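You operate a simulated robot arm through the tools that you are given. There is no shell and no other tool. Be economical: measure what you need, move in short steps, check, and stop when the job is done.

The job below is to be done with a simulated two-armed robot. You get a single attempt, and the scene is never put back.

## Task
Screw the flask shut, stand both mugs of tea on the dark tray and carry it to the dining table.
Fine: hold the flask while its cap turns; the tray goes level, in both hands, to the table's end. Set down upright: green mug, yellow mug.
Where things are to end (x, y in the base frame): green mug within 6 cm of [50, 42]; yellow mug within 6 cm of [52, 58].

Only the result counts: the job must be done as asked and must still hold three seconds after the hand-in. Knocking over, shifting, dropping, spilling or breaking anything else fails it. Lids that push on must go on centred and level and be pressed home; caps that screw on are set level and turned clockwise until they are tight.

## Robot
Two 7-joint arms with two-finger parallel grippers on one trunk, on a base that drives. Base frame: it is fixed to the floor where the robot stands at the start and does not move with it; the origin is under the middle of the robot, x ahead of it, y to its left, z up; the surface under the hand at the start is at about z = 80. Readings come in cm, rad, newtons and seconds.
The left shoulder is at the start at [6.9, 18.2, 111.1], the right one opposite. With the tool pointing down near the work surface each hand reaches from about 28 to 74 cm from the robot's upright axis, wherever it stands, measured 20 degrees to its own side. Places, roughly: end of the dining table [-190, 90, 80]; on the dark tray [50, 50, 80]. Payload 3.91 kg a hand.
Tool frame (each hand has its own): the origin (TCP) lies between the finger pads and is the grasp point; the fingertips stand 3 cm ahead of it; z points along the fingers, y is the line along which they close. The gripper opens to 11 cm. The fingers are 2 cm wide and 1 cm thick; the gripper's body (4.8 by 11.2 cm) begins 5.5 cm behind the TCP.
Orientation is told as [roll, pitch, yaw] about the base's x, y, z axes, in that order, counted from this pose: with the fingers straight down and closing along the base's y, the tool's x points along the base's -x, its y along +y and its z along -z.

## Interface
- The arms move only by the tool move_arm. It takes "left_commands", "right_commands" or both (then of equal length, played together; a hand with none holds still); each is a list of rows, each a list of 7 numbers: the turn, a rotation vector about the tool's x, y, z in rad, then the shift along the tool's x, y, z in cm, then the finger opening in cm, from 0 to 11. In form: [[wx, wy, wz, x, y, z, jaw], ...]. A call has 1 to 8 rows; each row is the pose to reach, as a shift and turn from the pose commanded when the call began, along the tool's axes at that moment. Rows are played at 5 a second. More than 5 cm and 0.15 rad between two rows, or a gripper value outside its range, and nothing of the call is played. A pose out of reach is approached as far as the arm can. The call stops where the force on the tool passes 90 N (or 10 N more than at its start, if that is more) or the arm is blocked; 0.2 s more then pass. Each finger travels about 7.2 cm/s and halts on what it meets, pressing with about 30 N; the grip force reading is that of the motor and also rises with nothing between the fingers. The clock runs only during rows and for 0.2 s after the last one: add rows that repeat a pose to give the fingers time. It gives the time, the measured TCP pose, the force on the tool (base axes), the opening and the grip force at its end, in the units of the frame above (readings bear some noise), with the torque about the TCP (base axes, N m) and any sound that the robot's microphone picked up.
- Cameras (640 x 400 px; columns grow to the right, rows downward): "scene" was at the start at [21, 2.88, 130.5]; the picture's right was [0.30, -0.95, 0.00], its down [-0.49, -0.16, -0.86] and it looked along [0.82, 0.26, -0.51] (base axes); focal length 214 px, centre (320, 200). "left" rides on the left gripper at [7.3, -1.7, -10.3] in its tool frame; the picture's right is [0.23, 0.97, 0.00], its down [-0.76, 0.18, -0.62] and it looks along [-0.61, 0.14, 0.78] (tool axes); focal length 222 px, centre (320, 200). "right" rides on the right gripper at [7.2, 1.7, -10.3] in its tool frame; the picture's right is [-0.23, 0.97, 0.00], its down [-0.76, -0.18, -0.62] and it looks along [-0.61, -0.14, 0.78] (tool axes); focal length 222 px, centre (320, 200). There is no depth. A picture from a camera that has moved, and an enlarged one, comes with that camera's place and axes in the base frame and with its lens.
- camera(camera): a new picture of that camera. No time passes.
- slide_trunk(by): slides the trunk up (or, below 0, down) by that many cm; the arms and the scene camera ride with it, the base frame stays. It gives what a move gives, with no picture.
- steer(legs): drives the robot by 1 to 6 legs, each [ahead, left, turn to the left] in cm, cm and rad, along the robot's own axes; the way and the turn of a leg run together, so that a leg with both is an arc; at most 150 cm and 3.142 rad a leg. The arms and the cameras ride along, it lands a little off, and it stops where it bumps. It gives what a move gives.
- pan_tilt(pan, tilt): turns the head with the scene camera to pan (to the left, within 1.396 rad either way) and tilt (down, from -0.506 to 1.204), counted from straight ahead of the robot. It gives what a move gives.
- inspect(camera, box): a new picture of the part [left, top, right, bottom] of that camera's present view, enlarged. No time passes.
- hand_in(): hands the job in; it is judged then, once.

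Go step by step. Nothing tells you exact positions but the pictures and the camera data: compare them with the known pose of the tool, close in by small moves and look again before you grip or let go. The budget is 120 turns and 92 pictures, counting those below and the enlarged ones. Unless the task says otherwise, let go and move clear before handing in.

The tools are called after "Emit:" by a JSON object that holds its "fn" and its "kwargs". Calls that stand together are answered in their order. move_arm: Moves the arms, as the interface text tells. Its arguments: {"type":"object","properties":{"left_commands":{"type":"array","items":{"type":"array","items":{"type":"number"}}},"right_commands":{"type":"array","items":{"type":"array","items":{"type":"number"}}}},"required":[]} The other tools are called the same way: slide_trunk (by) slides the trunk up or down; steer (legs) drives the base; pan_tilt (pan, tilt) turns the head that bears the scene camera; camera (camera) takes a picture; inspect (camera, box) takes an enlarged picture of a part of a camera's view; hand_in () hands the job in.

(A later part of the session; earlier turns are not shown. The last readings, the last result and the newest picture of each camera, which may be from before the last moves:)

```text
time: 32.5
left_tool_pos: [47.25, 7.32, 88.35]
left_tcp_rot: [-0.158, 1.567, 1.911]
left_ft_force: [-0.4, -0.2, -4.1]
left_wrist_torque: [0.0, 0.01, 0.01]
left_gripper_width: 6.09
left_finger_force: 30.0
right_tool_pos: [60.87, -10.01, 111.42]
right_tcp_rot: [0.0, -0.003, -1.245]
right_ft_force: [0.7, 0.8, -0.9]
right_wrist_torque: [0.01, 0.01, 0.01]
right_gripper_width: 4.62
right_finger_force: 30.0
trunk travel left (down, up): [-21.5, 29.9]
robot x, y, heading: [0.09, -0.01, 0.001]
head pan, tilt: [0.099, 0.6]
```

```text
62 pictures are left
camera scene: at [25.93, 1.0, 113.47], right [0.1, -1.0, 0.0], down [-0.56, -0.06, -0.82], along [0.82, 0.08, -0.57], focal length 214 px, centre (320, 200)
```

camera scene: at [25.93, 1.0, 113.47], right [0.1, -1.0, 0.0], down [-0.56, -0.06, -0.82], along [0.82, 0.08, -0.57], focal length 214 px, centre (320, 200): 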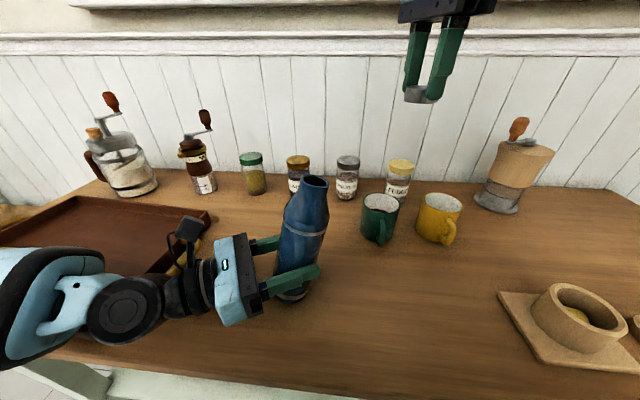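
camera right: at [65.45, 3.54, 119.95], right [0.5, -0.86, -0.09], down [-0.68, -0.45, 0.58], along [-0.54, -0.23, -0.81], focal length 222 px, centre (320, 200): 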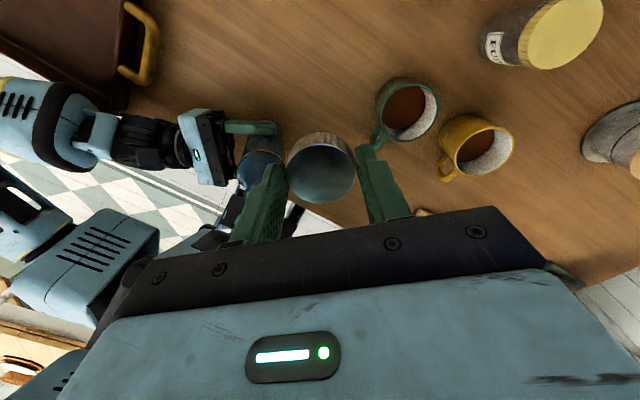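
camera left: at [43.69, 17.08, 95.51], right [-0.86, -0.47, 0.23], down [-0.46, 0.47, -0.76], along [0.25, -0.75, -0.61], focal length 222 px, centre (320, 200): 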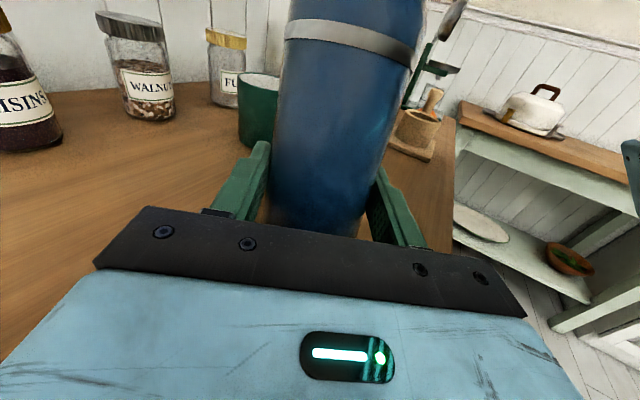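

The flask leans about 13° away from the left hand, its front edge near the table. Pressing its front edge on the table by lowering the left hand slightly should right it within the pads.

Emit:
{"fn": "move_arm", "kwargs": {"left_commands": [[0, 0, 0, -0.15, 0, 0, 5], [0, 0, 0, -0.3, 0, 0, 5], [0, 0, 0, -0.45, 0, 0, 5], [0, 0, 0, -0.6, 0, 0, 5], [0, 0, 0, -0.6, 0, 0, 5]]}}

Emit:
{"fn": "inspect", "kwargs": {"camera": "scene", "box": [220, 150, 380, 310]}}

```text
time: 33.7
left_tool_pos: [47.1, 7.29, 88.06]
left_tcp_rot: [-2.03, 1.567, 0.038]
left_ft_force: [-0.5, 1.5, 14.7]
left_wrist_torque: [-0.11, -0.15, 0.04]
left_gripper_width: 6.11
left_finger_force: 30.1
right_tool_pos: [60.83, -10.0, 111.42]
right_tcp_rot: [0.001, -0.001, -1.246]
right_ft_force: [0.2, 0.3, 0.0]
right_wrist_torque: [0.02, -0.03, 0.01]
right_gripper_width: 4.62
right_finger_force: 30.0
trunk travel left (down, up): [-21.5, 29.9]
robot x, y, heading: [-0.05, 0.25, -0.001]
head pan, tilt: [0.099, 0.6]
```

```text
2.50 times, centred on (300, 230) of scene
camera zoom: at [25.81, 0.99, 113.51], right [0.1, -1.0, 0.0], down [-0.56, -0.06, -0.83], along [0.82, 0.08, -0.56], focal length 536 px, centre (370, 125)
```

zoom: 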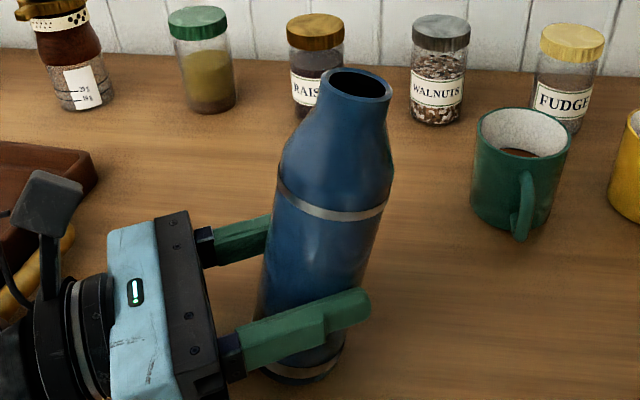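

Emit:
{"fn": "move_arm", "kwargs": {"left_commands": [[0, 0, 0, -0.2, 0, 0, 5], [0, 0, 0, -0.4, 0, 0, 5], [0, 0, 0, -0.6, 0, 0, 5], [0, 0, 0, -0.8, 0, 0, 5], [0, 0, 0, -0.8, 0, 0, 5]]}}

Emit:
{"fn": "inspect", "kwargs": {"camera": "scene", "box": [220, 150, 380, 310]}}

```text
time: 34.9
left_tool_pos: [46.94, 7.12, 87.11]
left_tcp_rot: [-1.501, 1.569, 0.566]
left_ft_force: [-1.7, 2.9, 21.0]
left_wrist_torque: [-0.18, -0.07, 0.0]
left_gripper_width: 6.09
left_finger_force: 30.5
right_tool_pos: [60.78, -9.97, 111.52]
right_tcp_rot: [0.002, -0.004, -1.246]
right_ft_force: [0.6, 0.7, 0.3]
right_wrist_torque: [0.05, 0.01, -0.02]
right_gripper_width: 4.63
right_finger_force: 30.6
trunk travel left (down, up): [-21.5, 29.9]
robot x, y, heading: [-0.26, -0.05, -0.004]
head pan, tilt: [0.099, 0.6]
```

```text
2.50 times, centred on (300, 230) of scene
camera zoom: at [25.76, 0.99, 113.51], right [0.1, -1.0, 0.0], down [-0.56, -0.06, -0.83], along [0.82, 0.08, -0.56], focal length 536 px, centre (370, 125)
```

zoom: 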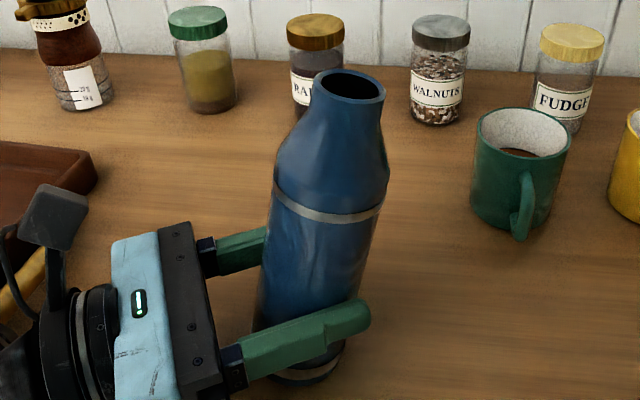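

Pressing only partly rights it. I pitch the left hand up a little to take out about half the lean.

Emit:
{"fn": "move_arm", "kwargs": {"left_commands": [[0, 0.03, 0, 0.1, 0, 0, 5], [0, 0.06, 0, 0.2, 0, 0, 5], [0, 0.09, 0, 0.3, 0, 0, 5], [0, 0.12, 0, 0.3, 0, 0, 5], [0, 0.14, 0, 0.3, 0, 0, 5], [0, 0.14, 0, 0.3, 0, 0, 5]]}}

Emit:
{"fn": "camera", "kwargs": {"camera": "scene"}}

```text
time: 36.3
left_tool_pos: [46.46, 6.87, 88.3]
left_tcp_rot: [-3.01, 1.419, -0.944]
left_ft_force: [-0.1, -0.3, -4.6]
left_wrist_torque: [0.04, -0.02, -0.01]
left_gripper_width: 6.09
left_finger_force: 30.0
right_tool_pos: [60.11, -10.36, 111.93]
right_tcp_rot: [0.008, 0.001, -1.246]
right_ft_force: [-0.2, 0.8, 0.1]
right_wrist_torque: [-0.01, 0.03, 0.04]
right_gripper_width: 4.62
right_finger_force: 30.0
trunk travel left (down, up): [-21.5, 29.9]
robot x, y, heading: [0.05, 0.15, -0.003]
head pan, tilt: [0.099, 0.6]
```

```text
59 pictures are left
camera scene: at [25.02, 0.64, 113.72], right [0.1, -1.0, 0.0], down [-0.56, -0.05, -0.83], along [0.83, 0.08, -0.56], focal length 214 px, centre (320, 200)
```

scene: 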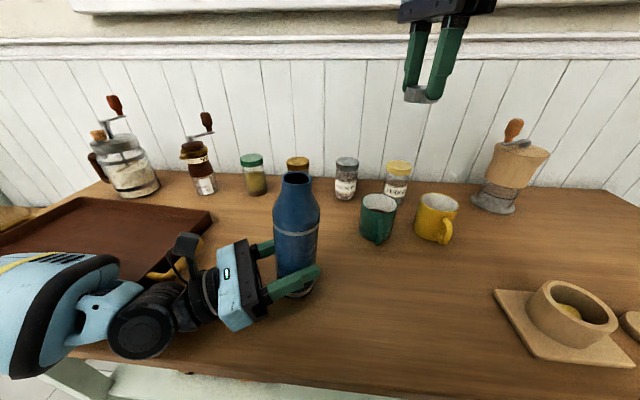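

The flask is nearly upright and slightly lifted, but the left forearm seems to rest on the table. I raise the trunk by 4 and then lower just the left hand back.

Emit:
{"fn": "slide_trunk", "kwargs": {"by": 4}}

Emit:
{"fn": "camera", "kwargs": {"camera": "scene"}}

```text
time: 37.1
left_tool_pos: [47.24, 7.14, 91.11]
left_tcp_rot: [3.131, 1.435, -1.084]
left_ft_force: [-0.3, -0.6, -4.5]
left_wrist_torque: [-0.04, 0.0, 0.01]
left_gripper_width: 6.09
left_finger_force: 30.0
right_tool_pos: [60.81, -10.06, 115.42]
right_tcp_rot: [0.004, -0.002, -1.246]
right_ft_force: [0.1, 0.0, -0.5]
right_wrist_torque: [-0.01, 0.02, 0.03]
right_gripper_width: 4.64
right_finger_force: 30.0
trunk travel left (down, up): [-25.5, 25.9]
robot x, y, heading: [0.03, -0.14, -0.001]
head pan, tilt: [0.099, 0.6]
```

```text
58 pictures are left
camera scene: at [24.74, 0.97, 117.69], right [0.1, -1.0, 0.0], down [-0.56, -0.06, -0.82], along [0.82, 0.08, -0.57], focal length 214 px, centre (320, 200)
```

scene: 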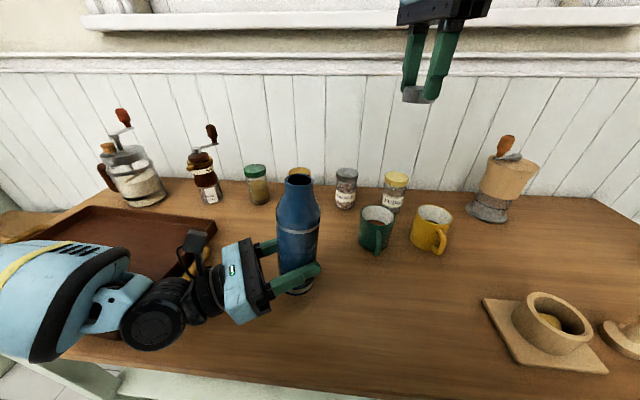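

Free of contact again; the flask hangs about 4 cm above the table, leaning only about 5°. I lower it gently to touch.

Emit:
{"fn": "move_arm", "kwargs": {"left_commands": [[0, 0, 0, -1, 0, -0.14, 5], [0, 0, 0, -2, 0, -0.27, 5], [0, 0, 0, -2.7, 0, -0.37, 5], [0, 0, 0, -3.2, 0, -0.44, 5], [0, 0, 0, -3.5, 0, -0.48, 5], [0, 0, 0, -3.5, 0, -0.48, 5]]}}

Emit:
{"fn": "inspect", "kwargs": {"camera": "scene", "box": [220, 150, 380, 310]}}

```text
time: 38.5
left_tool_pos: [47.06, 7.22, 87.75]
left_tcp_rot: [-3.138, 1.433, -1.07]
left_ft_force: [-0.1, 0.3, -4.3]
left_wrist_torque: [-0.01, 0.02, 0.02]
left_gripper_width: 6.08
left_finger_force: 29.4
right_tool_pos: [60.73, -9.97, 115.53]
right_tcp_rot: [0.005, -0.003, -1.246]
right_ft_force: [0.0, 0.7, -0.6]
right_wrist_torque: [0.0, 0.01, -0.04]
right_gripper_width: 4.64
right_finger_force: 30.7
trunk travel left (down, up): [-25.5, 25.9]
robot x, y, heading: [0.09, 0.06, -0.002]
head pan, tilt: [0.099, 0.6]
```

```text
2.50 times, centred on (300, 230) of scene
camera zoom: at [24.62, 0.98, 117.73], right [0.1, -1.0, 0.0], down [-0.56, -0.06, -0.82], along [0.82, 0.08, -0.57], focal length 536 px, centre (370, 125)
```

zoom: 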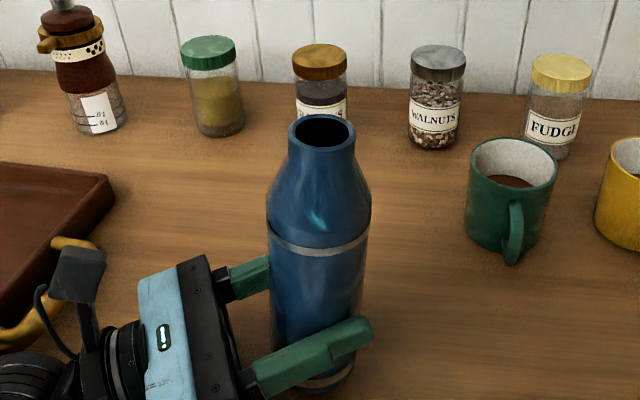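

Emit:
{"fn": "move_arm", "kwargs": {"left_commands": [[0, 0, 0, -0.2, 0, -0.03, 5], [0, 0, 0, -0.4, 0, -0.05, 5], [0, 0, 0, -0.6, 0, -0.08, 5], [0, 0, 0, -0.6, 0, -0.08, 5]]}}

```text
time: 39.5
left_tool_pos: [47.07, 7.2, 87.15]
left_tcp_rot: [-3.137, 1.435, -1.07]
left_ft_force: [0.4, -0.5, -4.0]
left_wrist_torque: [0.01, 0.0, 0.02]
left_gripper_width: 6.09
left_finger_force: 30.0
right_tool_pos: [60.6, -10.14, 115.56]
right_tcp_rot: [0.007, -0.003, -1.246]
right_ft_force: [-0.7, 0.4, -1.0]
right_wrist_torque: [-0.04, -0.03, -0.01]
right_gripper_width: 4.61
right_finger_force: 30.3
trunk travel left (down, up): [-25.5, 25.9]
robot x, y, heading: [-0.14, 0.27, -0.002]
head pan, tilt: [0.099, 0.6]
```

Emit:
{"fn": "move_arm", "kwargs": {"left_commands": [[0, 0, 0, -0.2, 0, -0.03, 5], [0, 0, 0, -0.4, 0, -0.05, 5], [0, 0, 0, -0.6, 0, -0.08, 5], [0, 0, 0, -0.8, 0, -0.11, 5], [0, 0, 0, -0.8, 0, -0.11, 5]]}}

Emit:
{"fn": "camera", "kwargs": {"camera": "scene"}}

```text
time: 40.7
left_tool_pos: [47.04, 6.91, 86.76]
left_tcp_rot: [-3.089, 1.428, -1.023]
left_ft_force: [-1.0, 2.1, 4.4]
left_wrist_torque: [-0.04, -0.07, 0.02]
left_gripper_width: 6.06
left_finger_force: 29.9
right_tool_pos: [60.55, -10.3, 115.72]
right_tcp_rot: [0.011, -0.001, -1.245]
right_ft_force: [-0.2, 0.5, 0.8]
right_wrist_torque: [-0.03, -0.02, -0.01]
right_gripper_width: 4.62
right_finger_force: 30.5
trunk travel left (down, up): [-25.5, 25.9]
robot x, y, heading: [0.01, 0.28, -0.001]
head pan, tilt: [0.099, 0.6]
```

```text
56 pictures are left
camera scene: at [24.39, 0.76, 117.8], right [0.1, -1.0, 0.0], down [-0.56, -0.05, -0.83], along [0.82, 0.08, -0.56], focal length 214 px, centre (320, 200)
```

scene: 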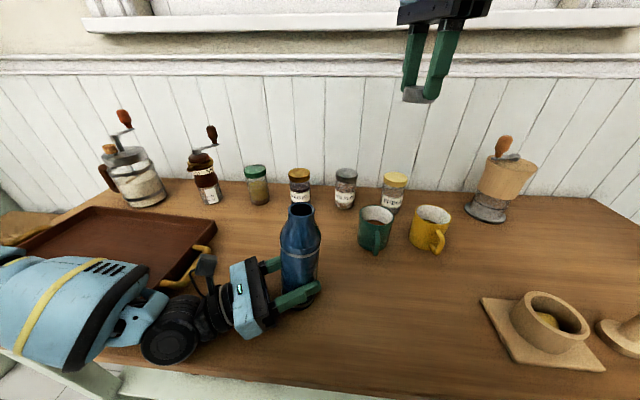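

The flask touches the table and is nearly upright. I open the left fingers just enough for it to settle.

Emit:
{"fn": "move_arm", "kwargs": {"left_commands": [[0, 0, 0, 0, 0, 0, 6.2], [0, 0, 0, 0, 0, 0, 6.4], [0, 0, 0, 0, 0, 0, 6.8], [0, 0, 0, 0, 0, 0, 7], [0, 0, 0, 0, 0, 0, 7], [0, 0, 0, 0, 0, 0, 7]]}}

Emit:
{"fn": "inspect", "kwargs": {"camera": "scene", "box": [220, 170, 380, 330]}}

```text
time: 42.1
left_tool_pos: [47.0, 6.86, 86.55]
left_tcp_rot: [-3.101, 1.431, -1.033]
left_ft_force: [0.9, -1.1, 0.3]
left_wrist_torque: [0.0, 0.01, 0.0]
left_gripper_width: 6.99
left_finger_force: 0.0
right_tool_pos: [60.46, -10.34, 115.58]
right_tcp_rot: [0.009, -0.001, -1.246]
right_ft_force: [0.4, 0.2, -0.1]
right_wrist_torque: [0.0, 0.0, -0.03]
right_gripper_width: 4.64
right_finger_force: 30.1
trunk travel left (down, up): [-25.5, 25.9]
robot x, y, heading: [0.19, -0.07, -0.002]
head pan, tilt: [0.099, 0.6]
```

```text
2.50 times, centred on (300, 250) of scene
camera zoom: at [24.41, 0.65, 117.78], right [0.1, -1.0, 0.0], down [-0.56, -0.05, -0.83], along [0.82, 0.08, -0.56], focal length 536 px, centre (370, 75)
```

zoom: 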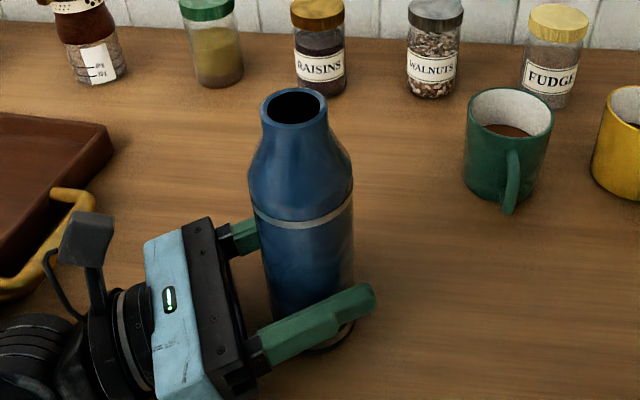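

The flask stands upright on its own. I open wider, level the left hand and rise a little, then regrip.

Emit:
{"fn": "move_arm", "kwargs": {"left_commands": [[0, 0, 0, 0.1, 0, 0, 8], [0, 0, 0, 0.3, 0, 0, 9], [0, -0.04, 0, 0.8, 0, 0, 9], [0, -0.08, 0, 1.2, 0, 0, 9], [0, -0.12, 0, 1.6, 0, 0, 9], [0, -0.14, 0, 1.9, 0, 0.2, 9], [0, -0.14, 0, 1.9, 0, 0.2, 9]]}}

Emit:
{"fn": "inspect", "kwargs": {"camera": "scene", "box": [220, 170, 380, 330]}}

Emit:
{"fn": "camera", "kwargs": {"camera": "left"}}

```text
time: 43.7
left_tool_pos: [47.06, 7.23, 88.28]
left_tcp_rot: [-0.11, 1.566, 1.957]
left_ft_force: [0.4, 0.3, 0.7]
left_wrist_torque: [0.0, 0.01, 0.0]
left_gripper_width: 8.99
left_finger_force: 0.0
right_tool_pos: [60.61, -10.03, 115.59]
right_tcp_rot: [0.006, -0.002, -1.246]
right_ft_force: [0.0, 0.2, 0.5]
right_wrist_torque: [-0.02, 0.02, -0.02]
right_gripper_width: 4.61
right_finger_force: 30.0
trunk travel left (down, up): [-25.5, 25.9]
robot x, y, heading: [0.12, 0.04, -0.001]
head pan, tilt: [0.099, 0.6]
```

```text
2.50 times, centred on (300, 250) of scene
camera zoom: at [24.6, 0.98, 117.73], right [0.1, -1.0, 0.0], down [-0.56, -0.06, -0.83], along [0.82, 0.08, -0.56], focal length 536 px, centre (370, 75)
```

zoom: 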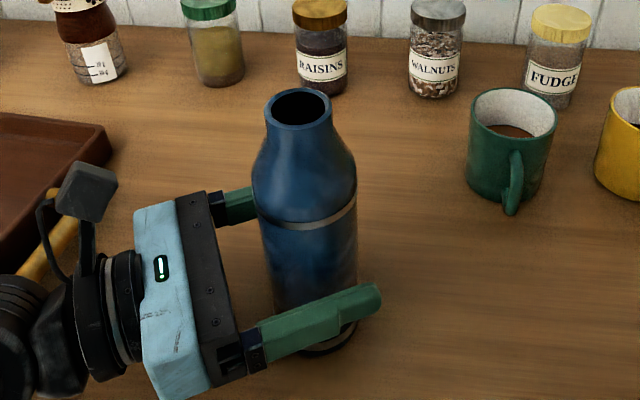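

```text
53 pictures are left
camera left: at [43.69, 17.09, 95.4], right [-0.86, -0.47, 0.23], down [-0.45, 0.47, -0.76], along [0.25, -0.75, -0.61], focal length 222 px, centre (320, 200)
```

left: 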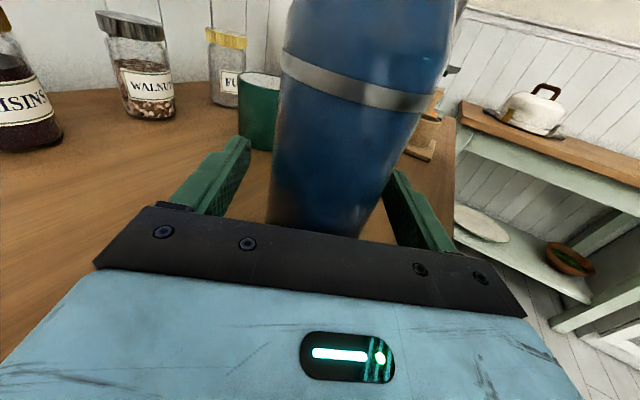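

The flask stands upright at about (47.1, 7.1), so I regrip it. Then I bring the cap back, turned to yaw +1.2.

Emit:
{"fn": "move_arm", "kwargs": {"left_commands": [[0, 0, 0, 0, 0, 0, 7], [0, 0, 0, 0, 0, 0, 6.4], [0, 0, 0, 0, 0, 0, 6], [0, 0, 0, 0, 0, 0, 5], [0, 0, 0, 0, 0, 0, 5], [0, 0, 0, 0, 0, 0, 5], [0, 0, 0, 0, 0, 0, 5]], "right_commands": [[0, 0, -0.149, 0, 0, 0, 3.5], [0, 0, -0.298, 0, 0, 0, 3.5], [0, 0, -0.447, 0, 0, 0, 3.5], [0, 0, -0.596, 0, 0, 0, 3.5], [0, 0, -0.745, 0, 0, 0, 3.5], [0, 0, -0.894, 0, 0, 0, 3.5], [0, 0, -1.043, 0, 0, 0, 3.5]]}}

Emit:
{"fn": "move_arm", "kwargs": {"right_commands": [[0, 0, -0.149, 0, 0, 0, 3.5], [0, 0, -0.298, 0, 0, 0, 3.5], [0, 0, -0.447, 0, 0, 0, 3.5], [0, 0, -0.596, 0, 0, 0, 3.5], [0, 0, -0.745, 0, 0, 0, 3.5], [0, 0, -0.894, 0, 0, 0, 3.5], [0, 0, -1.043, 0, 0, 0, 3.5], [0, 0, -1.19, 0, 0, 0, 3.5]]}}

Emit:
{"fn": "inspect", "kwargs": {"camera": "scene", "box": [220, 150, 380, 310]}}

```text
time: 45.3
left_tool_pos: [47.14, 7.16, 88.2]
left_tcp_rot: [-0.368, 1.567, 1.701]
left_ft_force: [-1.5, -0.7, 0.0]
left_wrist_torque: [-0.03, -0.05, 0.0]
left_gripper_width: 6.11
left_finger_force: 30.4
right_tool_pos: [60.64, -10.04, 115.61]
right_tcp_rot: [0.002, -0.007, -0.201]
right_ft_force: [0.1, -0.6, 0.1]
right_wrist_torque: [0.03, 0.01, -0.01]
right_gripper_width: 4.63
right_finger_force: 29.3
trunk travel left (down, up): [-25.5, 25.9]
robot x, y, heading: [-0.08, -0.09, 0.002]
head pan, tilt: [0.099, 0.6]
```

```text
time: 47.1
left_tool_pos: [47.21, 7.14, 88.23]
left_tcp_rot: [-0.375, 1.567, 1.693]
left_ft_force: [-0.6, -0.2, 1.6]
left_wrist_torque: [0.0, -0.03, 0.02]
left_gripper_width: 6.07
left_finger_force: 30.0
right_tool_pos: [60.62, -10.1, 115.51]
right_tcp_rot: [-0.006, -0.003, 0.99]
right_ft_force: [0.1, 0.4, -0.4]
right_wrist_torque: [0.04, 0.02, 0.01]
right_gripper_width: 4.62
right_finger_force: 30.4
trunk travel left (down, up): [-25.5, 25.9]
robot x, y, heading: [0.03, 0.4, -0.004]
head pan, tilt: [0.099, 0.6]
```

```text
2.50 times, centred on (300, 230) of scene
camera zoom: at [24.58, 0.97, 117.74], right [0.1, -1.0, 0.0], down [-0.56, -0.06, -0.83], along [0.82, 0.08, -0.56], focal length 536 px, centre (370, 125)
```

zoom: 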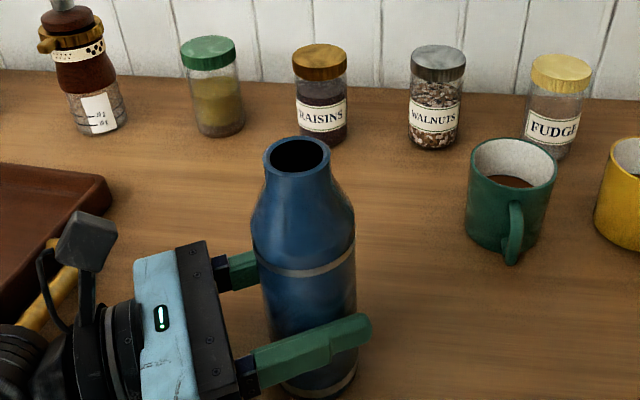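

Emit:
{"fn": "move_arm", "kwargs": {"left_commands": [[0, 0, 0, 0, 0, 0, 5], [0, 0, 0, 0, 0, 0, 5], [0, 0, 0, 0, 0, 0, 5], [0, 0, 0, 0, 0, 0, 5], [0, 0, 0, 0, 0, 0, 5], [0, 0, 0, 0, 0, 0, 5], [0, 0, 0, 0, 0, 0, 5], [0, 0, 0, 0, 0, 0, 5]], "right_commands": [[0, 0, -0.03, -0.9, 2.6, 0, 3.5], [0, 0, -0.06, -1.8, 5.2, 0, 3.5], [0, 0, -0.1, -2.7, 7.8, 1, 3.5], [0, 0, -0.14, -3.6, 10.4, 2, 3.5], [0, 0, -0.18, -4.5, 13, 4, 3.5], [0, 0, -0.2, -5.4, 15.6, 6, 3.5], [0, 0, -0.2, -6.2, 18.2, 7, 3.5], [0, 0, -0.2, -6.85, 20.73, 8, 3.5]]}}

Emit:
{"fn": "inspect", "kwargs": {"camera": "scene", "box": [220, 120, 380, 280]}}

Emit:
{"fn": "inspect", "kwargs": {"camera": "right", "box": [240, 60, 400, 220]}}

```text
time: 48.9
left_tool_pos: [47.08, 7.19, 88.28]
left_tcp_rot: [-0.369, 1.568, 1.7]
left_ft_force: [-0.9, 1.2, 2.6]
left_wrist_torque: [0.34, 0.02, 0.04]
left_gripper_width: 6.07
left_finger_force: 29.4
right_tool_pos: [47.15, 6.99, 107.29]
right_tcp_rot: [-0.005, -0.003, 1.186]
right_ft_force: [0.3, -0.3, -0.5]
right_wrist_torque: [0.01, -0.02, -0.04]
right_gripper_width: 4.63
right_finger_force: 29.9
trunk travel left (down, up): [-25.5, 25.9]
robot x, y, heading: [-0.07, -0.22, -0.003]
head pan, tilt: [0.099, 0.6]
```

```text
2.50 times, centred on (300, 200) of scene
camera zoom: at [24.58, 1.0, 117.74], right [0.1, -1.0, 0.0], down [-0.56, -0.06, -0.83], along [0.82, 0.08, -0.56], focal length 536 px, centre (370, 200)
```

zoom: 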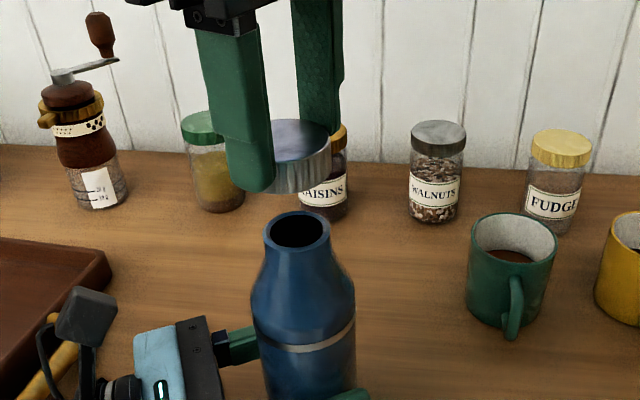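

```text
2.50 times, centred on (320, 140) of right
camera zoom: at [42.78, 0.98, 117.76], right [-0.82, 0.58, -0.01], down [0.45, 0.64, 0.63], along [0.36, 0.51, -0.78], focal length 555 px, centre (320, 350)
```

zoom: 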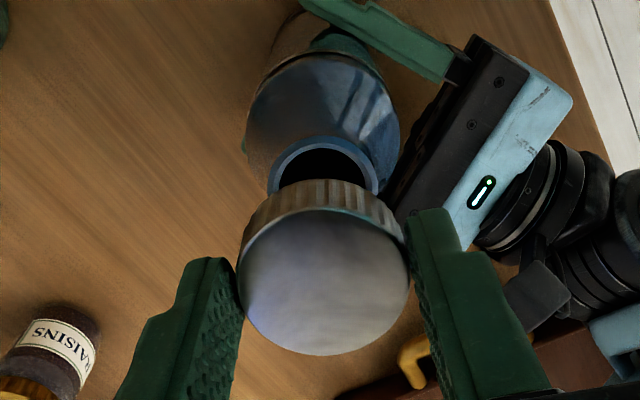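

Cap and mouth are aligned again. I lower to just above contact, then to light contact.

Emit:
{"fn": "move_arm", "kwargs": {"left_commands": [[0, 0, 0, 0, 0, 0, 5], [0, 0, 0, 0, 0, 0, 5], [0, 0, 0, 0, 0, 0, 5], [0, 0, 0, 0, 0, 0, 5], [0, 0, 0, 0, 0, 0, 5], [0, 0, 0, 0, 0, 0, 5]], "right_commands": [[0, 0, 0, 0, 0, 1.2, 3.5], [0, 0, 0, 0, 0, 2.4, 3.5], [0, 0, 0, 0, 0, 3.2, 3.5], [0, 0, 0, 0, 0, 3.5, 3.5], [0, 0, 0, 0, 0, 3.7, 3.5], [0, 0, 0, 0, 0, 3.7, 3.5]]}}

Emit:
{"fn": "inspect", "kwargs": {"camera": "scene", "box": [240, 140, 340, 240]}}

```text
time: 50.3
left_tool_pos: [47.08, 7.33, 88.2]
left_tcp_rot: [-0.336, 1.566, 1.733]
left_ft_force: [-1.1, 1.6, 1.6]
left_wrist_torque: [0.16, 0.02, -0.05]
left_gripper_width: 6.08
left_finger_force: 29.9
right_tool_pos: [47.21, 7.02, 103.8]
right_tcp_rot: [-0.008, -0.003, 1.187]
right_ft_force: [0.4, -0.5, -0.4]
right_wrist_torque: [-0.02, 0.04, -0.05]
right_gripper_width: 4.64
right_finger_force: 29.7
trunk travel left (down, up): [-25.5, 25.9]
robot x, y, heading: [0.34, -0.1, 0.0]
head pan, tilt: [0.099, 0.6]
```

```text
4.00 times, centred on (290, 190) of scene
camera zoom: at [24.58, 0.99, 117.74], right [0.1, -1.0, 0.0], down [-0.56, -0.06, -0.83], along [0.82, 0.08, -0.56], focal length 858 px, centre (440, 240)
```

zoom: 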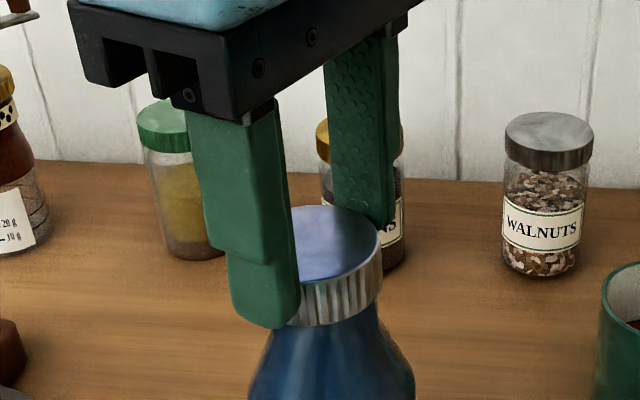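

Now I lower to contact and turn clockwise with modest feed.

Emit:
{"fn": "move_arm", "kwargs": {"left_commands": [[0, 0, 0, 0, 0, 0, 5], [0, 0, 0, 0, 0, 0, 5], [0, 0, 0, 0, 0, 0, 5]], "right_commands": [[0, 0, 0, 0, 0, 0.2, 3.5], [0, 0, 0, 0, 0, 0.4, 3.5], [0, 0, 0, 0, 0, 0.4, 3.5]]}}

Emit:
{"fn": "move_arm", "kwargs": {"left_commands": [[0, 0, 0, 0, 0, 0, 5], [0, 0, 0, 0, 0, 0, 5], [0, 0, 0, 0, 0, 0, 5], [0, 0, 0, 0, 0, 0, 5], [0, 0, 0, 0, 0, 0, 5], [0, 0, 0, 0, 0, 0, 5], [0, 0, 0, 0, 0, 0, 5], [0, 0, 0, 0, 0, 0, 5]], "right_commands": [[0, 0, 0.149, 0, 0, 0.03, 3.5], [0, 0, 0.298, 0, 0, 0.06, 3.5], [0, 0, 0.447, 0, 0, 0.09, 3.5], [0, 0, 0.596, 0, 0, 0.12, 3.5], [0, 0, 0.745, 0, 0, 0.15, 3.5], [0, 0, 0.894, 0, 0, 0.17, 3.5], [0, 0, 1.043, 0, 0, 0.19, 3.5], [0, 0, 1.19, 0, 0, 0.2, 3.5]]}}

Emit:
{"fn": "inspect", "kwargs": {"camera": "scene", "box": [240, 140, 340, 240]}}

```text
time: 51.1
left_tool_pos: [47.11, 7.31, 88.23]
left_tcp_rot: [-0.499, 1.567, 1.571]
left_ft_force: [4.3, -2.1, -1.3]
left_wrist_torque: [0.05, -0.52, 0.01]
left_gripper_width: 6.07
left_finger_force: 30.3
right_tool_pos: [47.15, 7.1, 103.6]
right_tcp_rot: [-0.007, -0.004, 1.187]
right_ft_force: [3.6, 2.1, 29.8]
right_wrist_torque: [-0.17, 0.21, 0.02]
right_gripper_width: 4.64
right_finger_force: 30.1
trunk travel left (down, up): [-25.5, 25.9]
robot x, y, heading: [0.13, -0.01, -0.003]
head pan, tilt: [0.099, 0.6]
```

```text
time: 52.9
left_tool_pos: [47.07, 7.12, 88.17]
left_tcp_rot: [-0.189, 1.566, 1.881]
left_ft_force: [1.3, 9.8, -0.2]
left_wrist_torque: [-0.34, 0.31, -0.13]
left_gripper_width: 6.09
left_finger_force: 29.8
right_tool_pos: [47.03, 7.02, 103.24]
right_tcp_rot: [0.0, -0.007, -0.005]
right_ft_force: [-0.2, -7.4, 21.9]
right_wrist_torque: [-0.27, 0.25, 0.11]
right_gripper_width: 4.65
right_finger_force: 30.3
trunk travel left (down, up): [-25.5, 25.9]
robot x, y, heading: [0.23, -0.23, -0.004]
head pan, tilt: [0.099, 0.6]
```

```text
4.00 times, centred on (290, 190) of scene
camera zoom: at [24.5, 0.97, 117.76], right [0.1, -1.0, 0.0], down [-0.56, -0.06, -0.83], along [0.82, 0.08, -0.56], focal length 858 px, centre (440, 240)
```

zoom: 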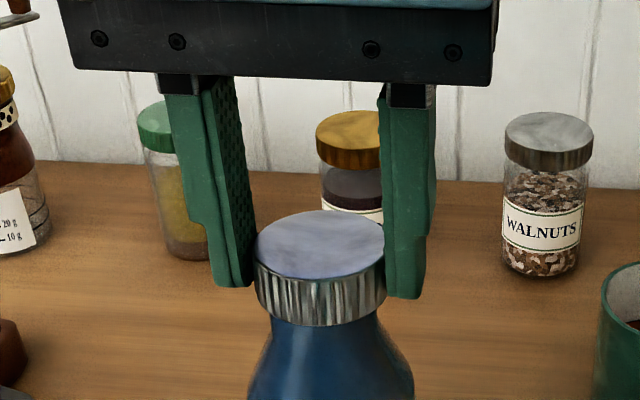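

It is feeding down with about 22 N of axial push and looks level. I continue to yaw -1.15.

Emit:
{"fn": "move_arm", "kwargs": {"left_commands": [[0, 0, 0, 0, 0, 0, 5], [0, 0, 0, 0, 0, 0, 5], [0, 0, 0, 0, 0, 0, 5], [0, 0, 0, 0, 0, 0, 5], [0, 0, 0, 0, 0, 0, 5], [0, 0, 0, 0, 0, 0, 5], [0, 0, 0, 0, 0, 0, 5], [0, 0, 0, 0, 0, 0, 5]], "right_commands": [[0, 0, 0.149, 0, -0.05, 0.03, 3.5], [0, 0, 0.298, 0, -0.05, 0.06, 3.5], [0, 0, 0.447, 0, -0.05, 0.09, 3.5], [0, 0, 0.596, 0, -0.05, 0.11, 3.5], [0, 0, 0.745, 0, -0.05, 0.13, 3.5], [0, 0, 0.894, 0, -0.05, 0.15, 3.5], [0, 0, 1.02, 0, -0.05, 0.15, 3.5], [0, 0, 1.15, 0, -0.05, 0.15, 3.5]]}}

```text
time: 54.7
left_tool_pos: [47.05, 7.25, 88.29]
left_tcp_rot: [-0.417, 1.566, 1.65]
left_ft_force: [3.1, 2.8, -0.3]
left_wrist_torque: [0.21, 0.35, -0.08]
left_gripper_width: 6.09
left_finger_force: 29.9
right_tool_pos: [47.22, 6.95, 102.96]
right_tcp_rot: [0.007, -0.004, -1.157]
right_ft_force: [-3.2, -2.2, 13.9]
right_wrist_torque: [0.04, 0.37, 0.1]
right_gripper_width: 4.56
right_finger_force: 29.8
trunk travel left (down, up): [-25.5, 25.9]
robot x, y, heading: [-0.02, -0.04, -0.005]
head pan, tilt: [0.099, 0.6]
```

I release the cap, rotate back, and regrip for another stroke.

Emit:
{"fn": "move_arm", "kwargs": {"right_commands": [[0, 0, 0, 0, 0, 0, 5.5], [0, 0, 0, 0, 0, 0, 7], [0, 0, -0.149, 0, 0, 0, 7], [0, 0, -0.298, 0, 0, 0, 7], [0, 0, -0.447, 0, 0, 0, 7], [0, 0, -0.596, 0, 0, 0, 7], [0, 0, -0.745, 0, 0, 0, 7], [0, 0, -0.894, 0, 0, 0, 7]]}}

Emit:
{"fn": "move_arm", "kwargs": {"right_commands": [[0, 0, -0.149, 0, 0, 0, 7], [0, 0, -0.298, 0, 0, 0, 7], [0, 0, -0.447, 0, 0, 0, 7], [0, 0, -0.596, 0, 0, 0, 7], [0, 0, -0.745, 0, 0, 0, 7], [0, 0, -0.894, 0, 0, 0, 7], [0, 0, -1.043, 0, 0, 0, 7], [0, 0, -1.19, 0, 0, 0, 7]]}}

Emit:
{"fn": "inspect", "kwargs": {"camera": "scene", "box": [240, 140, 340, 240]}}

Emit:
{"fn": "inspect", "kwargs": {"camera": "right", "box": [240, 60, 400, 220]}}

```text
time: 56.5
left_tool_pos: [47.06, 7.2, 88.15]
left_tcp_rot: [-0.421, 1.566, 1.646]
left_ft_force: [-1.5, -2.4, 1.0]
left_wrist_torque: [0.02, 0.19, 0.06]
left_gripper_width: 6.1
left_finger_force: 30.1
right_tool_pos: [47.23, 7.03, 103.02]
right_tcp_rot: [0.001, -0.006, -0.257]
right_ft_force: [-0.7, 1.1, 0.1]
right_wrist_torque: [0.0, -0.04, -0.02]
right_gripper_width: 7.0
right_finger_force: 0.1
trunk travel left (down, up): [-25.5, 25.9]
robot x, y, heading: [0.34, -0.27, -0.004]
head pan, tilt: [0.099, 0.6]
```

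```text
time: 58.3
left_tool_pos: [47.13, 7.2, 88.22]
left_tcp_rot: [-0.456, 1.567, 1.611]
left_ft_force: [-0.1, -1.0, 2.4]
left_wrist_torque: [0.0, 0.1, 0.02]
left_gripper_width: 6.11
left_finger_force: 29.8
right_tool_pos: [47.16, 6.97, 103.05]
right_tcp_rot: [-0.003, -0.002, 0.935]
right_ft_force: [0.0, -0.5, 0.0]
right_wrist_torque: [-0.01, 0.02, 0.01]
right_gripper_width: 6.98
right_finger_force: 0.1
trunk travel left (down, up): [-25.5, 25.9]
robot x, y, heading: [0.2, 0.36, -0.003]
head pan, tilt: [0.099, 0.6]
```

```text
4.00 times, centred on (290, 190) of scene
camera zoom: at [24.58, 0.96, 117.74], right [0.1, -1.0, 0.0], down [-0.56, -0.06, -0.83], along [0.82, 0.08, -0.56], focal length 858 px, centre (440, 240)
```

zoom: 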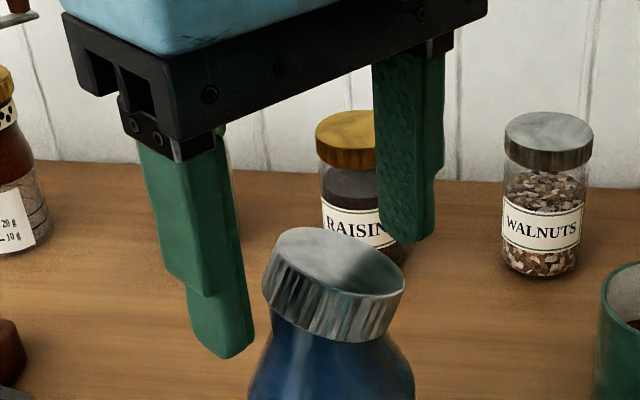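

```text
2.50 times, centred on (320, 140) of right
camera zoom: at [41.41, 2.19, 113.36], right [-0.65, 0.76, 0.0], down [0.59, 0.51, 0.63], along [0.48, 0.4, -0.78], focal length 555 px, centre (320, 350)
```

zoom: 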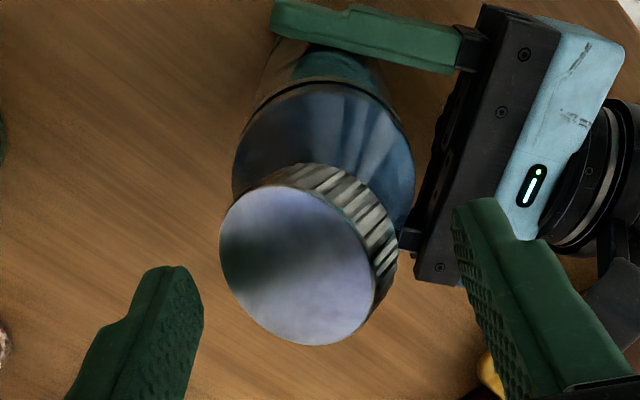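

The cap is cocked: it sat about 0.3 cm off toward -y, so the thread never caught. I'll turn to yaw 0, so the pads square it up along y, grip it, and lift.

Emit:
{"fn": "move_arm", "kwargs": {"right_commands": [[0, 0, 0.14, 0, 0, 0, 7], [0, 0, 0.28, 0, 0, 0, 7], [0, 0, 0.42, 0, 0, 0, 7], [0, 0, 0.56, 0, 0, 0, 7], [0, 0, 0.7, 0, 0, 0, 7], [0, 0, 0.84, 0, 0, 0, 7], [0, 0, 0.94, 0, 0, 0, 7]]}}

Emit:
{"fn": "move_arm", "kwargs": {"right_commands": [[0, 0, 0, 0, 0, 0, 6], [0, 0, 0, 0, 0, 0, 5.4], [0, 0, 0, 0, 0, 0, 5], [0, 0, 0, 0, 0, 0, 4.4], [0, 0, 0, 0, 0, 0, 3.5], [0, 0, 0, 0, 0, 0, 3.5], [0, 0, 0, 0, 0, 0, 3.5]]}}

Emit:
{"fn": "inspect", "kwargs": {"camera": "scene", "box": [240, 140, 340, 240]}}

Emit:
{"fn": "inspect", "kwargs": {"camera": "right", "box": [240, 60, 400, 220]}}

```text
time: 59.9
left_tool_pos: [47.08, 7.32, 88.32]
left_tcp_rot: [-0.438, 1.567, 1.63]
left_ft_force: [-0.2, -1.3, 3.6]
left_wrist_torque: [0.08, 0.11, 0.03]
left_gripper_width: 6.08
left_finger_force: 30.2
right_tool_pos: [47.12, 7.0, 102.92]
right_tcp_rot: [-0.002, -0.006, -0.011]
right_ft_force: [0.7, -0.4, -0.6]
right_wrist_torque: [0.01, 0.0, 0.03]
right_gripper_width: 6.99
right_finger_force: 0.1
trunk travel left (down, up): [-25.5, 25.9]
robot x, y, heading: [-0.0, 0.26, -0.001]
head pan, tilt: [0.099, 0.6]
```

```text
time: 61.5
left_tool_pos: [47.15, 7.15, 88.24]
left_tcp_rot: [-0.663, 1.569, 1.41]
left_ft_force: [-1.4, 15.6, 4.9]
left_wrist_torque: [-0.78, -0.03, -0.03]
left_gripper_width: 6.08
left_finger_force: 29.7
right_tool_pos: [47.09, 7.04, 103.0]
right_tcp_rot: [0.0, -0.007, -0.009]
right_ft_force: [2.1, -13.0, 5.5]
right_wrist_torque: [-0.57, -0.07, 0.01]
right_gripper_width: 4.72
right_finger_force: 29.8
trunk travel left (down, up): [-25.5, 25.9]
robot x, y, heading: [-0.21, 0.14, 0.001]
head pan, tilt: [0.099, 0.6]
```

```text
4.00 times, centred on (290, 190) of scene
camera zoom: at [24.54, 0.99, 117.75], right [0.1, -1.0, 0.0], down [-0.56, -0.06, -0.83], along [0.82, 0.08, -0.56], focal length 858 px, centre (440, 240)
```

zoom: 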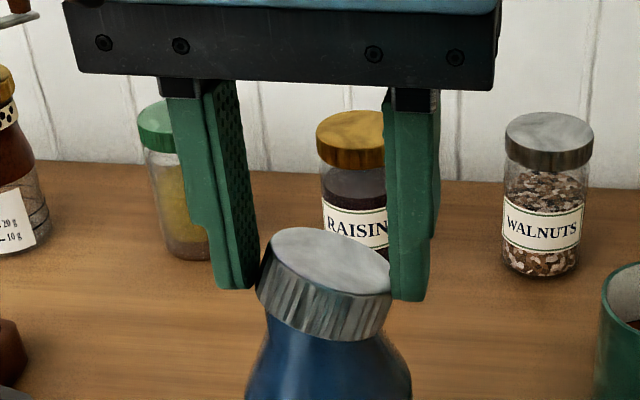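

```text
2.50 times, centred on (320, 140) of right
camera zoom: at [39.84, 8.8, 113.34], right [0.24, 0.97, 0.0], down [0.76, -0.18, 0.63], along [0.61, -0.15, -0.78], focal length 555 px, centre (320, 350)
```

zoom: 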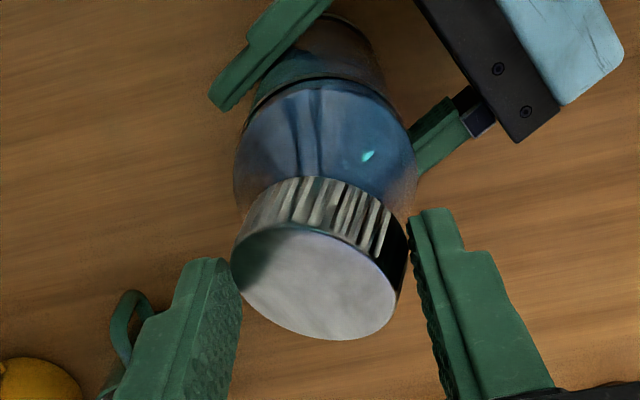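

The cap is gripped but tilted while wedged on the rim. I lift it slightly to free it so the pads can square it.

Emit:
{"fn": "move_arm", "kwargs": {"right_commands": [[0, 0, 0, 0, 0, -0.3, 3.5], [0, 0, 0, 0, 0, -0.7, 3.5], [0, 0, 0, 0, 0, -1.2, 3.5], [0, 0, 0, 0, 0, -2, 3.5], [0, 0, 0, 0, 0, -3, 3.5], [0, 0, 0, 0, 0, -3, 3.5]]}}

Emit:
{"fn": "inspect", "kwargs": {"camera": "scene", "box": [220, 120, 380, 280]}}

Emit:
{"fn": "inspect", "kwargs": {"camera": "right", "box": [240, 60, 400, 220]}}

```text
time: 62.9
left_tool_pos: [47.02, 7.05, 88.25]
left_tcp_rot: [-0.591, 1.567, 1.476]
left_ft_force: [3.2, -0.1, 7.9]
left_wrist_torque: [0.28, -0.12, -0.08]
left_gripper_width: 6.1
left_finger_force: 30.1
right_tool_pos: [47.17, 7.08, 105.93]
right_tcp_rot: [-0.002, -0.008, -0.01]
right_ft_force: [-0.2, 0.6, -0.3]
right_wrist_torque: [0.02, 0.0, 0.03]
right_gripper_width: 4.61
right_finger_force: 30.2
trunk travel left (down, up): [-25.5, 25.9]
robot x, y, heading: [-0.0, 0.03, -0.006]
head pan, tilt: [0.099, 0.6]
```

```text
2.50 times, centred on (300, 200) of scene
camera zoom: at [24.58, 0.96, 117.74], right [0.1, -1.0, 0.0], down [-0.56, -0.06, -0.83], along [0.82, 0.08, -0.56], focal length 536 px, centre (370, 200)
```

zoom: 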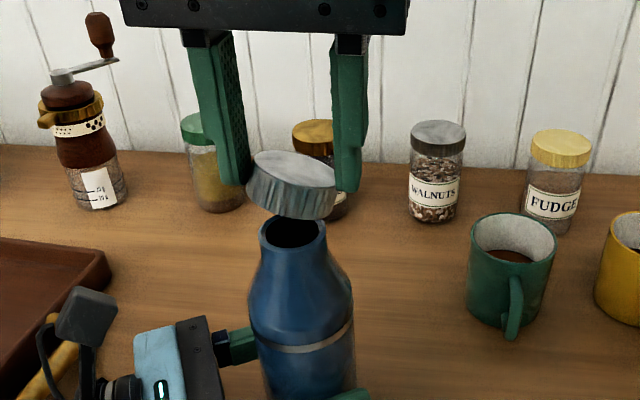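

```text
2.50 times, centred on (320, 140) of right
camera zoom: at [39.81, 8.77, 116.29], right [0.24, 0.97, 0.0], down [0.76, -0.18, 0.63], along [0.61, -0.15, -0.78], focal length 555 px, centre (320, 350)
```

zoom: 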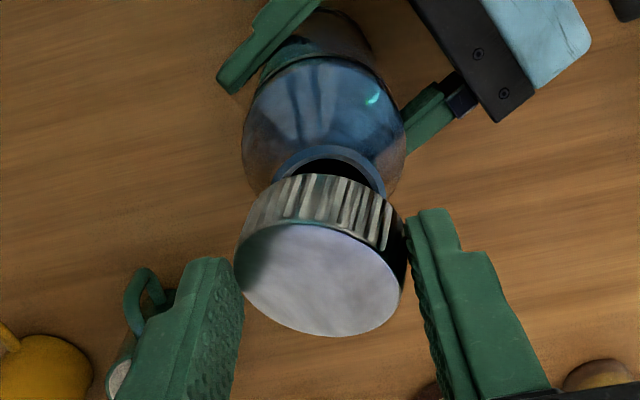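

The cap is held tilted about 10°. The safest fix is to set it flat on the table at its old place and regrip it level.

Emit:
{"fn": "move_arm", "kwargs": {"left_commands": [[0, 0, 0, 0, 0, 0, 5], [0, 0, 0, 0, 0, 0, 5], [0, 0, 0, 0, 0, 0, 5], [0, 0, 0, 0, 0, 0, 5], [0, 0, 0, 0, 0, 0, 5], [0, 0, 0, 0, 0, 0, 5], [0, 0, 0, 0, 0, 0, 5], [0, 0, 0, 0, 0, 0, 5]], "right_commands": [[0, 0, 0, 0, 0, -1.5, 3.5], [0, 0, 0, 0.2, -3, -2, 3.5], [0, 0, 0, 0.5, -6, -2, 3.5], [0, 0, 0, 0.8, -9, -2, 3.5], [0, 0, 0, 1.1, -12, -1, 3.5], [0, 0, 0, 1.4, -15, 2, 3.5], [0, 0, 0, 1.67, -16, 6, 3.5], [0, 0, 0, 1.67, -16, 10, 3.5]]}}

Emit:
{"fn": "move_arm", "kwargs": {"left_commands": [[0, 0, 0, 0, 0, 0, 5], [0, 0, 0, 0, 0, 0, 5], [0, 0, 0, 0, 0, 0, 5], [0, 0, 0, 0, 0, 0, 5], [0, 0, 0, 0, 0, 0, 5]], "right_commands": [[0, 0, 0, 0, 0, 3, 3.5], [0, 0, 0, 0, 0, 6, 3.5], [0, 0, 0, 0, 0, 9, 3.5], [0, 0, 0, 0, 0, 10.5, 3.5], [0, 0, 0, 0, 0, 10.5, 3.5]]}}

Emit:
{"fn": "camera", "kwargs": {"camera": "right"}}

```text
time: 64.7
left_tool_pos: [47.02, 7.13, 88.33]
left_tcp_rot: [-0.304, 1.567, 1.766]
left_ft_force: [-0.2, 0.2, 6.2]
left_wrist_torque: [0.2, 0.13, -0.02]
left_gripper_width: 6.12
left_finger_force: 30.7
right_tool_pos: [45.58, -8.92, 96.14]
right_tcp_rot: [0.0, -0.005, -0.009]
right_ft_force: [0.4, -0.7, 0.4]
right_wrist_torque: [0.01, 0.02, 0.0]
right_gripper_width: 4.61
right_finger_force: 29.9
trunk travel left (down, up): [-25.5, 25.9]
robot x, y, heading: [-0.25, -0.41, -0.006]
head pan, tilt: [0.099, 0.6]
```

```text
time: 65.9
left_tool_pos: [46.98, 7.26, 88.31]
left_tcp_rot: [-0.31, 1.568, 1.758]
left_ft_force: [-1.2, -1.2, 4.5]
left_wrist_torque: [0.15, 0.22, 0.05]
left_gripper_width: 6.07
left_finger_force: 29.9
right_tool_pos: [45.65, -8.99, 85.54]
right_tcp_rot: [0.0, -0.006, -0.009]
right_ft_force: [-0.1, -0.7, -0.9]
right_wrist_torque: [0.0, 0.0, -0.02]
right_gripper_width: 4.58
right_finger_force: 29.9
trunk travel left (down, up): [-25.5, 25.9]
robot x, y, heading: [0.06, -0.24, -0.007]
head pan, tilt: [0.099, 0.6]
```

```text
41 pictures are left
camera right: at [38.22, -7.23, 95.83], right [0.24, 0.97, 0.0], down [0.76, -0.18, 0.63], along [0.61, -0.15, -0.78], focal length 222 px, centre (320, 200)
```

right: 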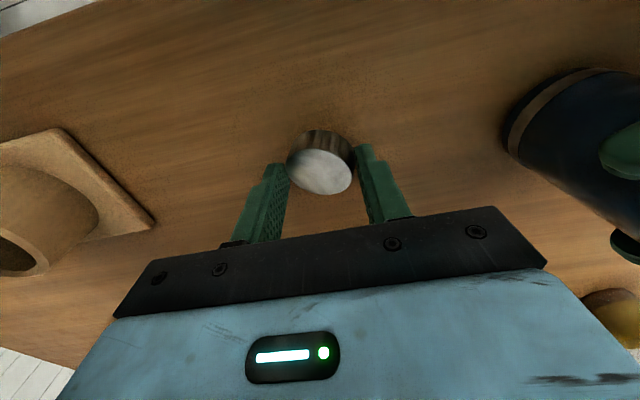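

I press it down to the table, release so it lies flat, and regrip.

Emit:
{"fn": "move_arm", "kwargs": {"right_commands": [[0, 0, 0, 0, 0, 0.5, 3.5], [0, 0, 0, 0, 0, 1.0, 3.5], [0, 0, 0, 0, 0, 1.4, 3.5], [0, 0, 0, 0, 0, 1.7, 3.5], [0, 0, 0, 0, 0, 1.7, 4.8], [0, 0, 0, 0, 0, 1.7, 6.5], [0, 0, 0, 0, 0, 1.7, 7.5], [0, 0, 0, 0, 0, 1.7, 7.5]]}}

Emit:
{"fn": "inspect", "kwargs": {"camera": "right", "box": [240, 60, 400, 220]}}

```text
time: 67.7
left_tool_pos: [47.07, 7.27, 88.16]
left_tcp_rot: [-0.461, 1.567, 1.604]
left_ft_force: [-0.4, 0.1, 0.7]
left_wrist_torque: [-0.02, 0.03, 0.01]
left_gripper_width: 6.1
left_finger_force: 29.9
right_tool_pos: [45.48, -8.97, 83.79]
right_tcp_rot: [-0.002, -0.007, -0.01]
right_ft_force: [-0.4, -0.6, -0.4]
right_wrist_torque: [0.03, -0.01, 0.01]
right_gripper_width: 7.49
right_finger_force: 0.0
trunk travel left (down, up): [-25.5, 25.9]
robot x, y, heading: [0.01, 0.47, -0.003]
head pan, tilt: [0.099, 0.6]
```

```text
2.50 times, centred on (320, 140) of right
camera zoom: at [38.1, -7.15, 94.16], right [0.24, 0.97, 0.0], down [0.76, -0.18, 0.63], along [0.61, -0.15, -0.78], focal length 555 px, centre (320, 350)
```

zoom: 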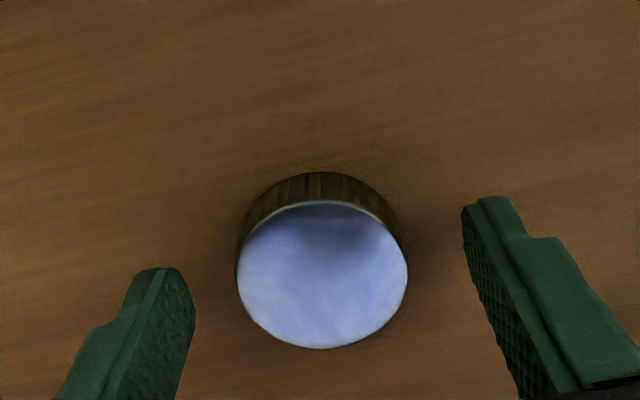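

The cap lies flat, about 0.3 cm nearer the robot than the TCP. I centre on it, lower a bit and regrip.

Emit:
{"fn": "move_arm", "kwargs": {"right_commands": [[0, 0.005, 0.01, 0.15, 0.1, 0.2, 7.5], [0, 0.005, 0.01, 0.3, 0.1, 0.35, 7.5], [0, 0.005, 0.01, 0.3, 0.1, 0.35, 6], [0, 0.005, 0.01, 0.3, 0.1, 0.35, 4.5], [0, 0.005, 0.01, 0.3, 0.1, 0.35, 3.5], [0, 0.005, 0.01, 0.3, 0.1, 0.35, 3.5], [0, 0.005, 0.01, 0.3, 0.1, 0.35, 3.5], [0, 0.005, 0.01, 0.3, 0.1, 0.35, 3.5]]}}

Emit:
{"fn": "inspect", "kwargs": {"camera": "right", "box": [240, 60, 400, 220]}}

Emit:
{"fn": "inspect", "kwargs": {"camera": "scene", "box": [220, 150, 380, 310]}}

```text
time: 69.5
left_tool_pos: [46.98, 7.21, 88.34]
left_tcp_rot: [-0.839, 1.567, 1.232]
left_ft_force: [-0.1, -1.0, -2.8]
left_wrist_torque: [0.02, 0.0, -0.01]
left_gripper_width: 6.09
left_finger_force: 30.4
right_tool_pos: [45.56, -9.15, 84.36]
right_tcp_rot: [0.001, -0.028, -0.026]
right_ft_force: [1.3, 5.3, 8.8]
right_wrist_torque: [0.04, -0.01, -0.03]
right_gripper_width: 4.35
right_finger_force: 30.5
trunk travel left (down, up): [-25.5, 25.9]
robot x, y, heading: [0.22, 0.08, -0.002]
head pan, tilt: [0.099, 0.6]
```

```text
2.50 times, centred on (320, 140) of right
camera zoom: at [38.05, -7.34, 94.55], right [0.25, 0.97, 0.01], down [0.74, -0.2, 0.64], along [0.62, -0.16, -0.77], focal length 555 px, centre (320, 350)
```

zoom: 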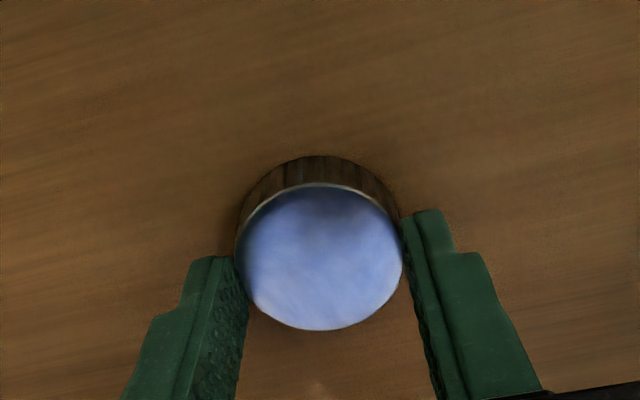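

```text
2.50 times, centred on (300, 230) of scene
camera zoom: at [24.37, 0.85, 117.8], right [0.1, -1.0, 0.0], down [-0.56, -0.05, -0.83], along [0.82, 0.08, -0.56], focal length 536 px, centre (370, 125)
```

zoom: 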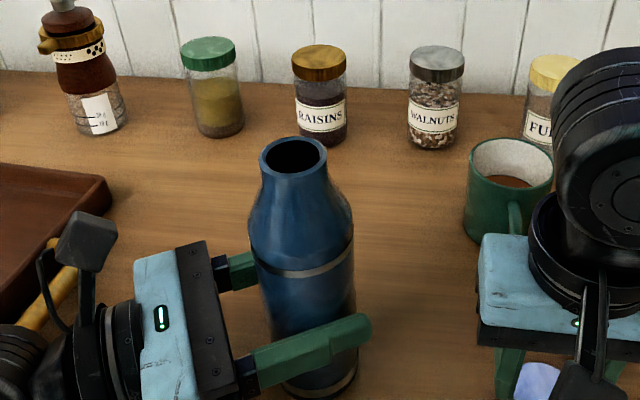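

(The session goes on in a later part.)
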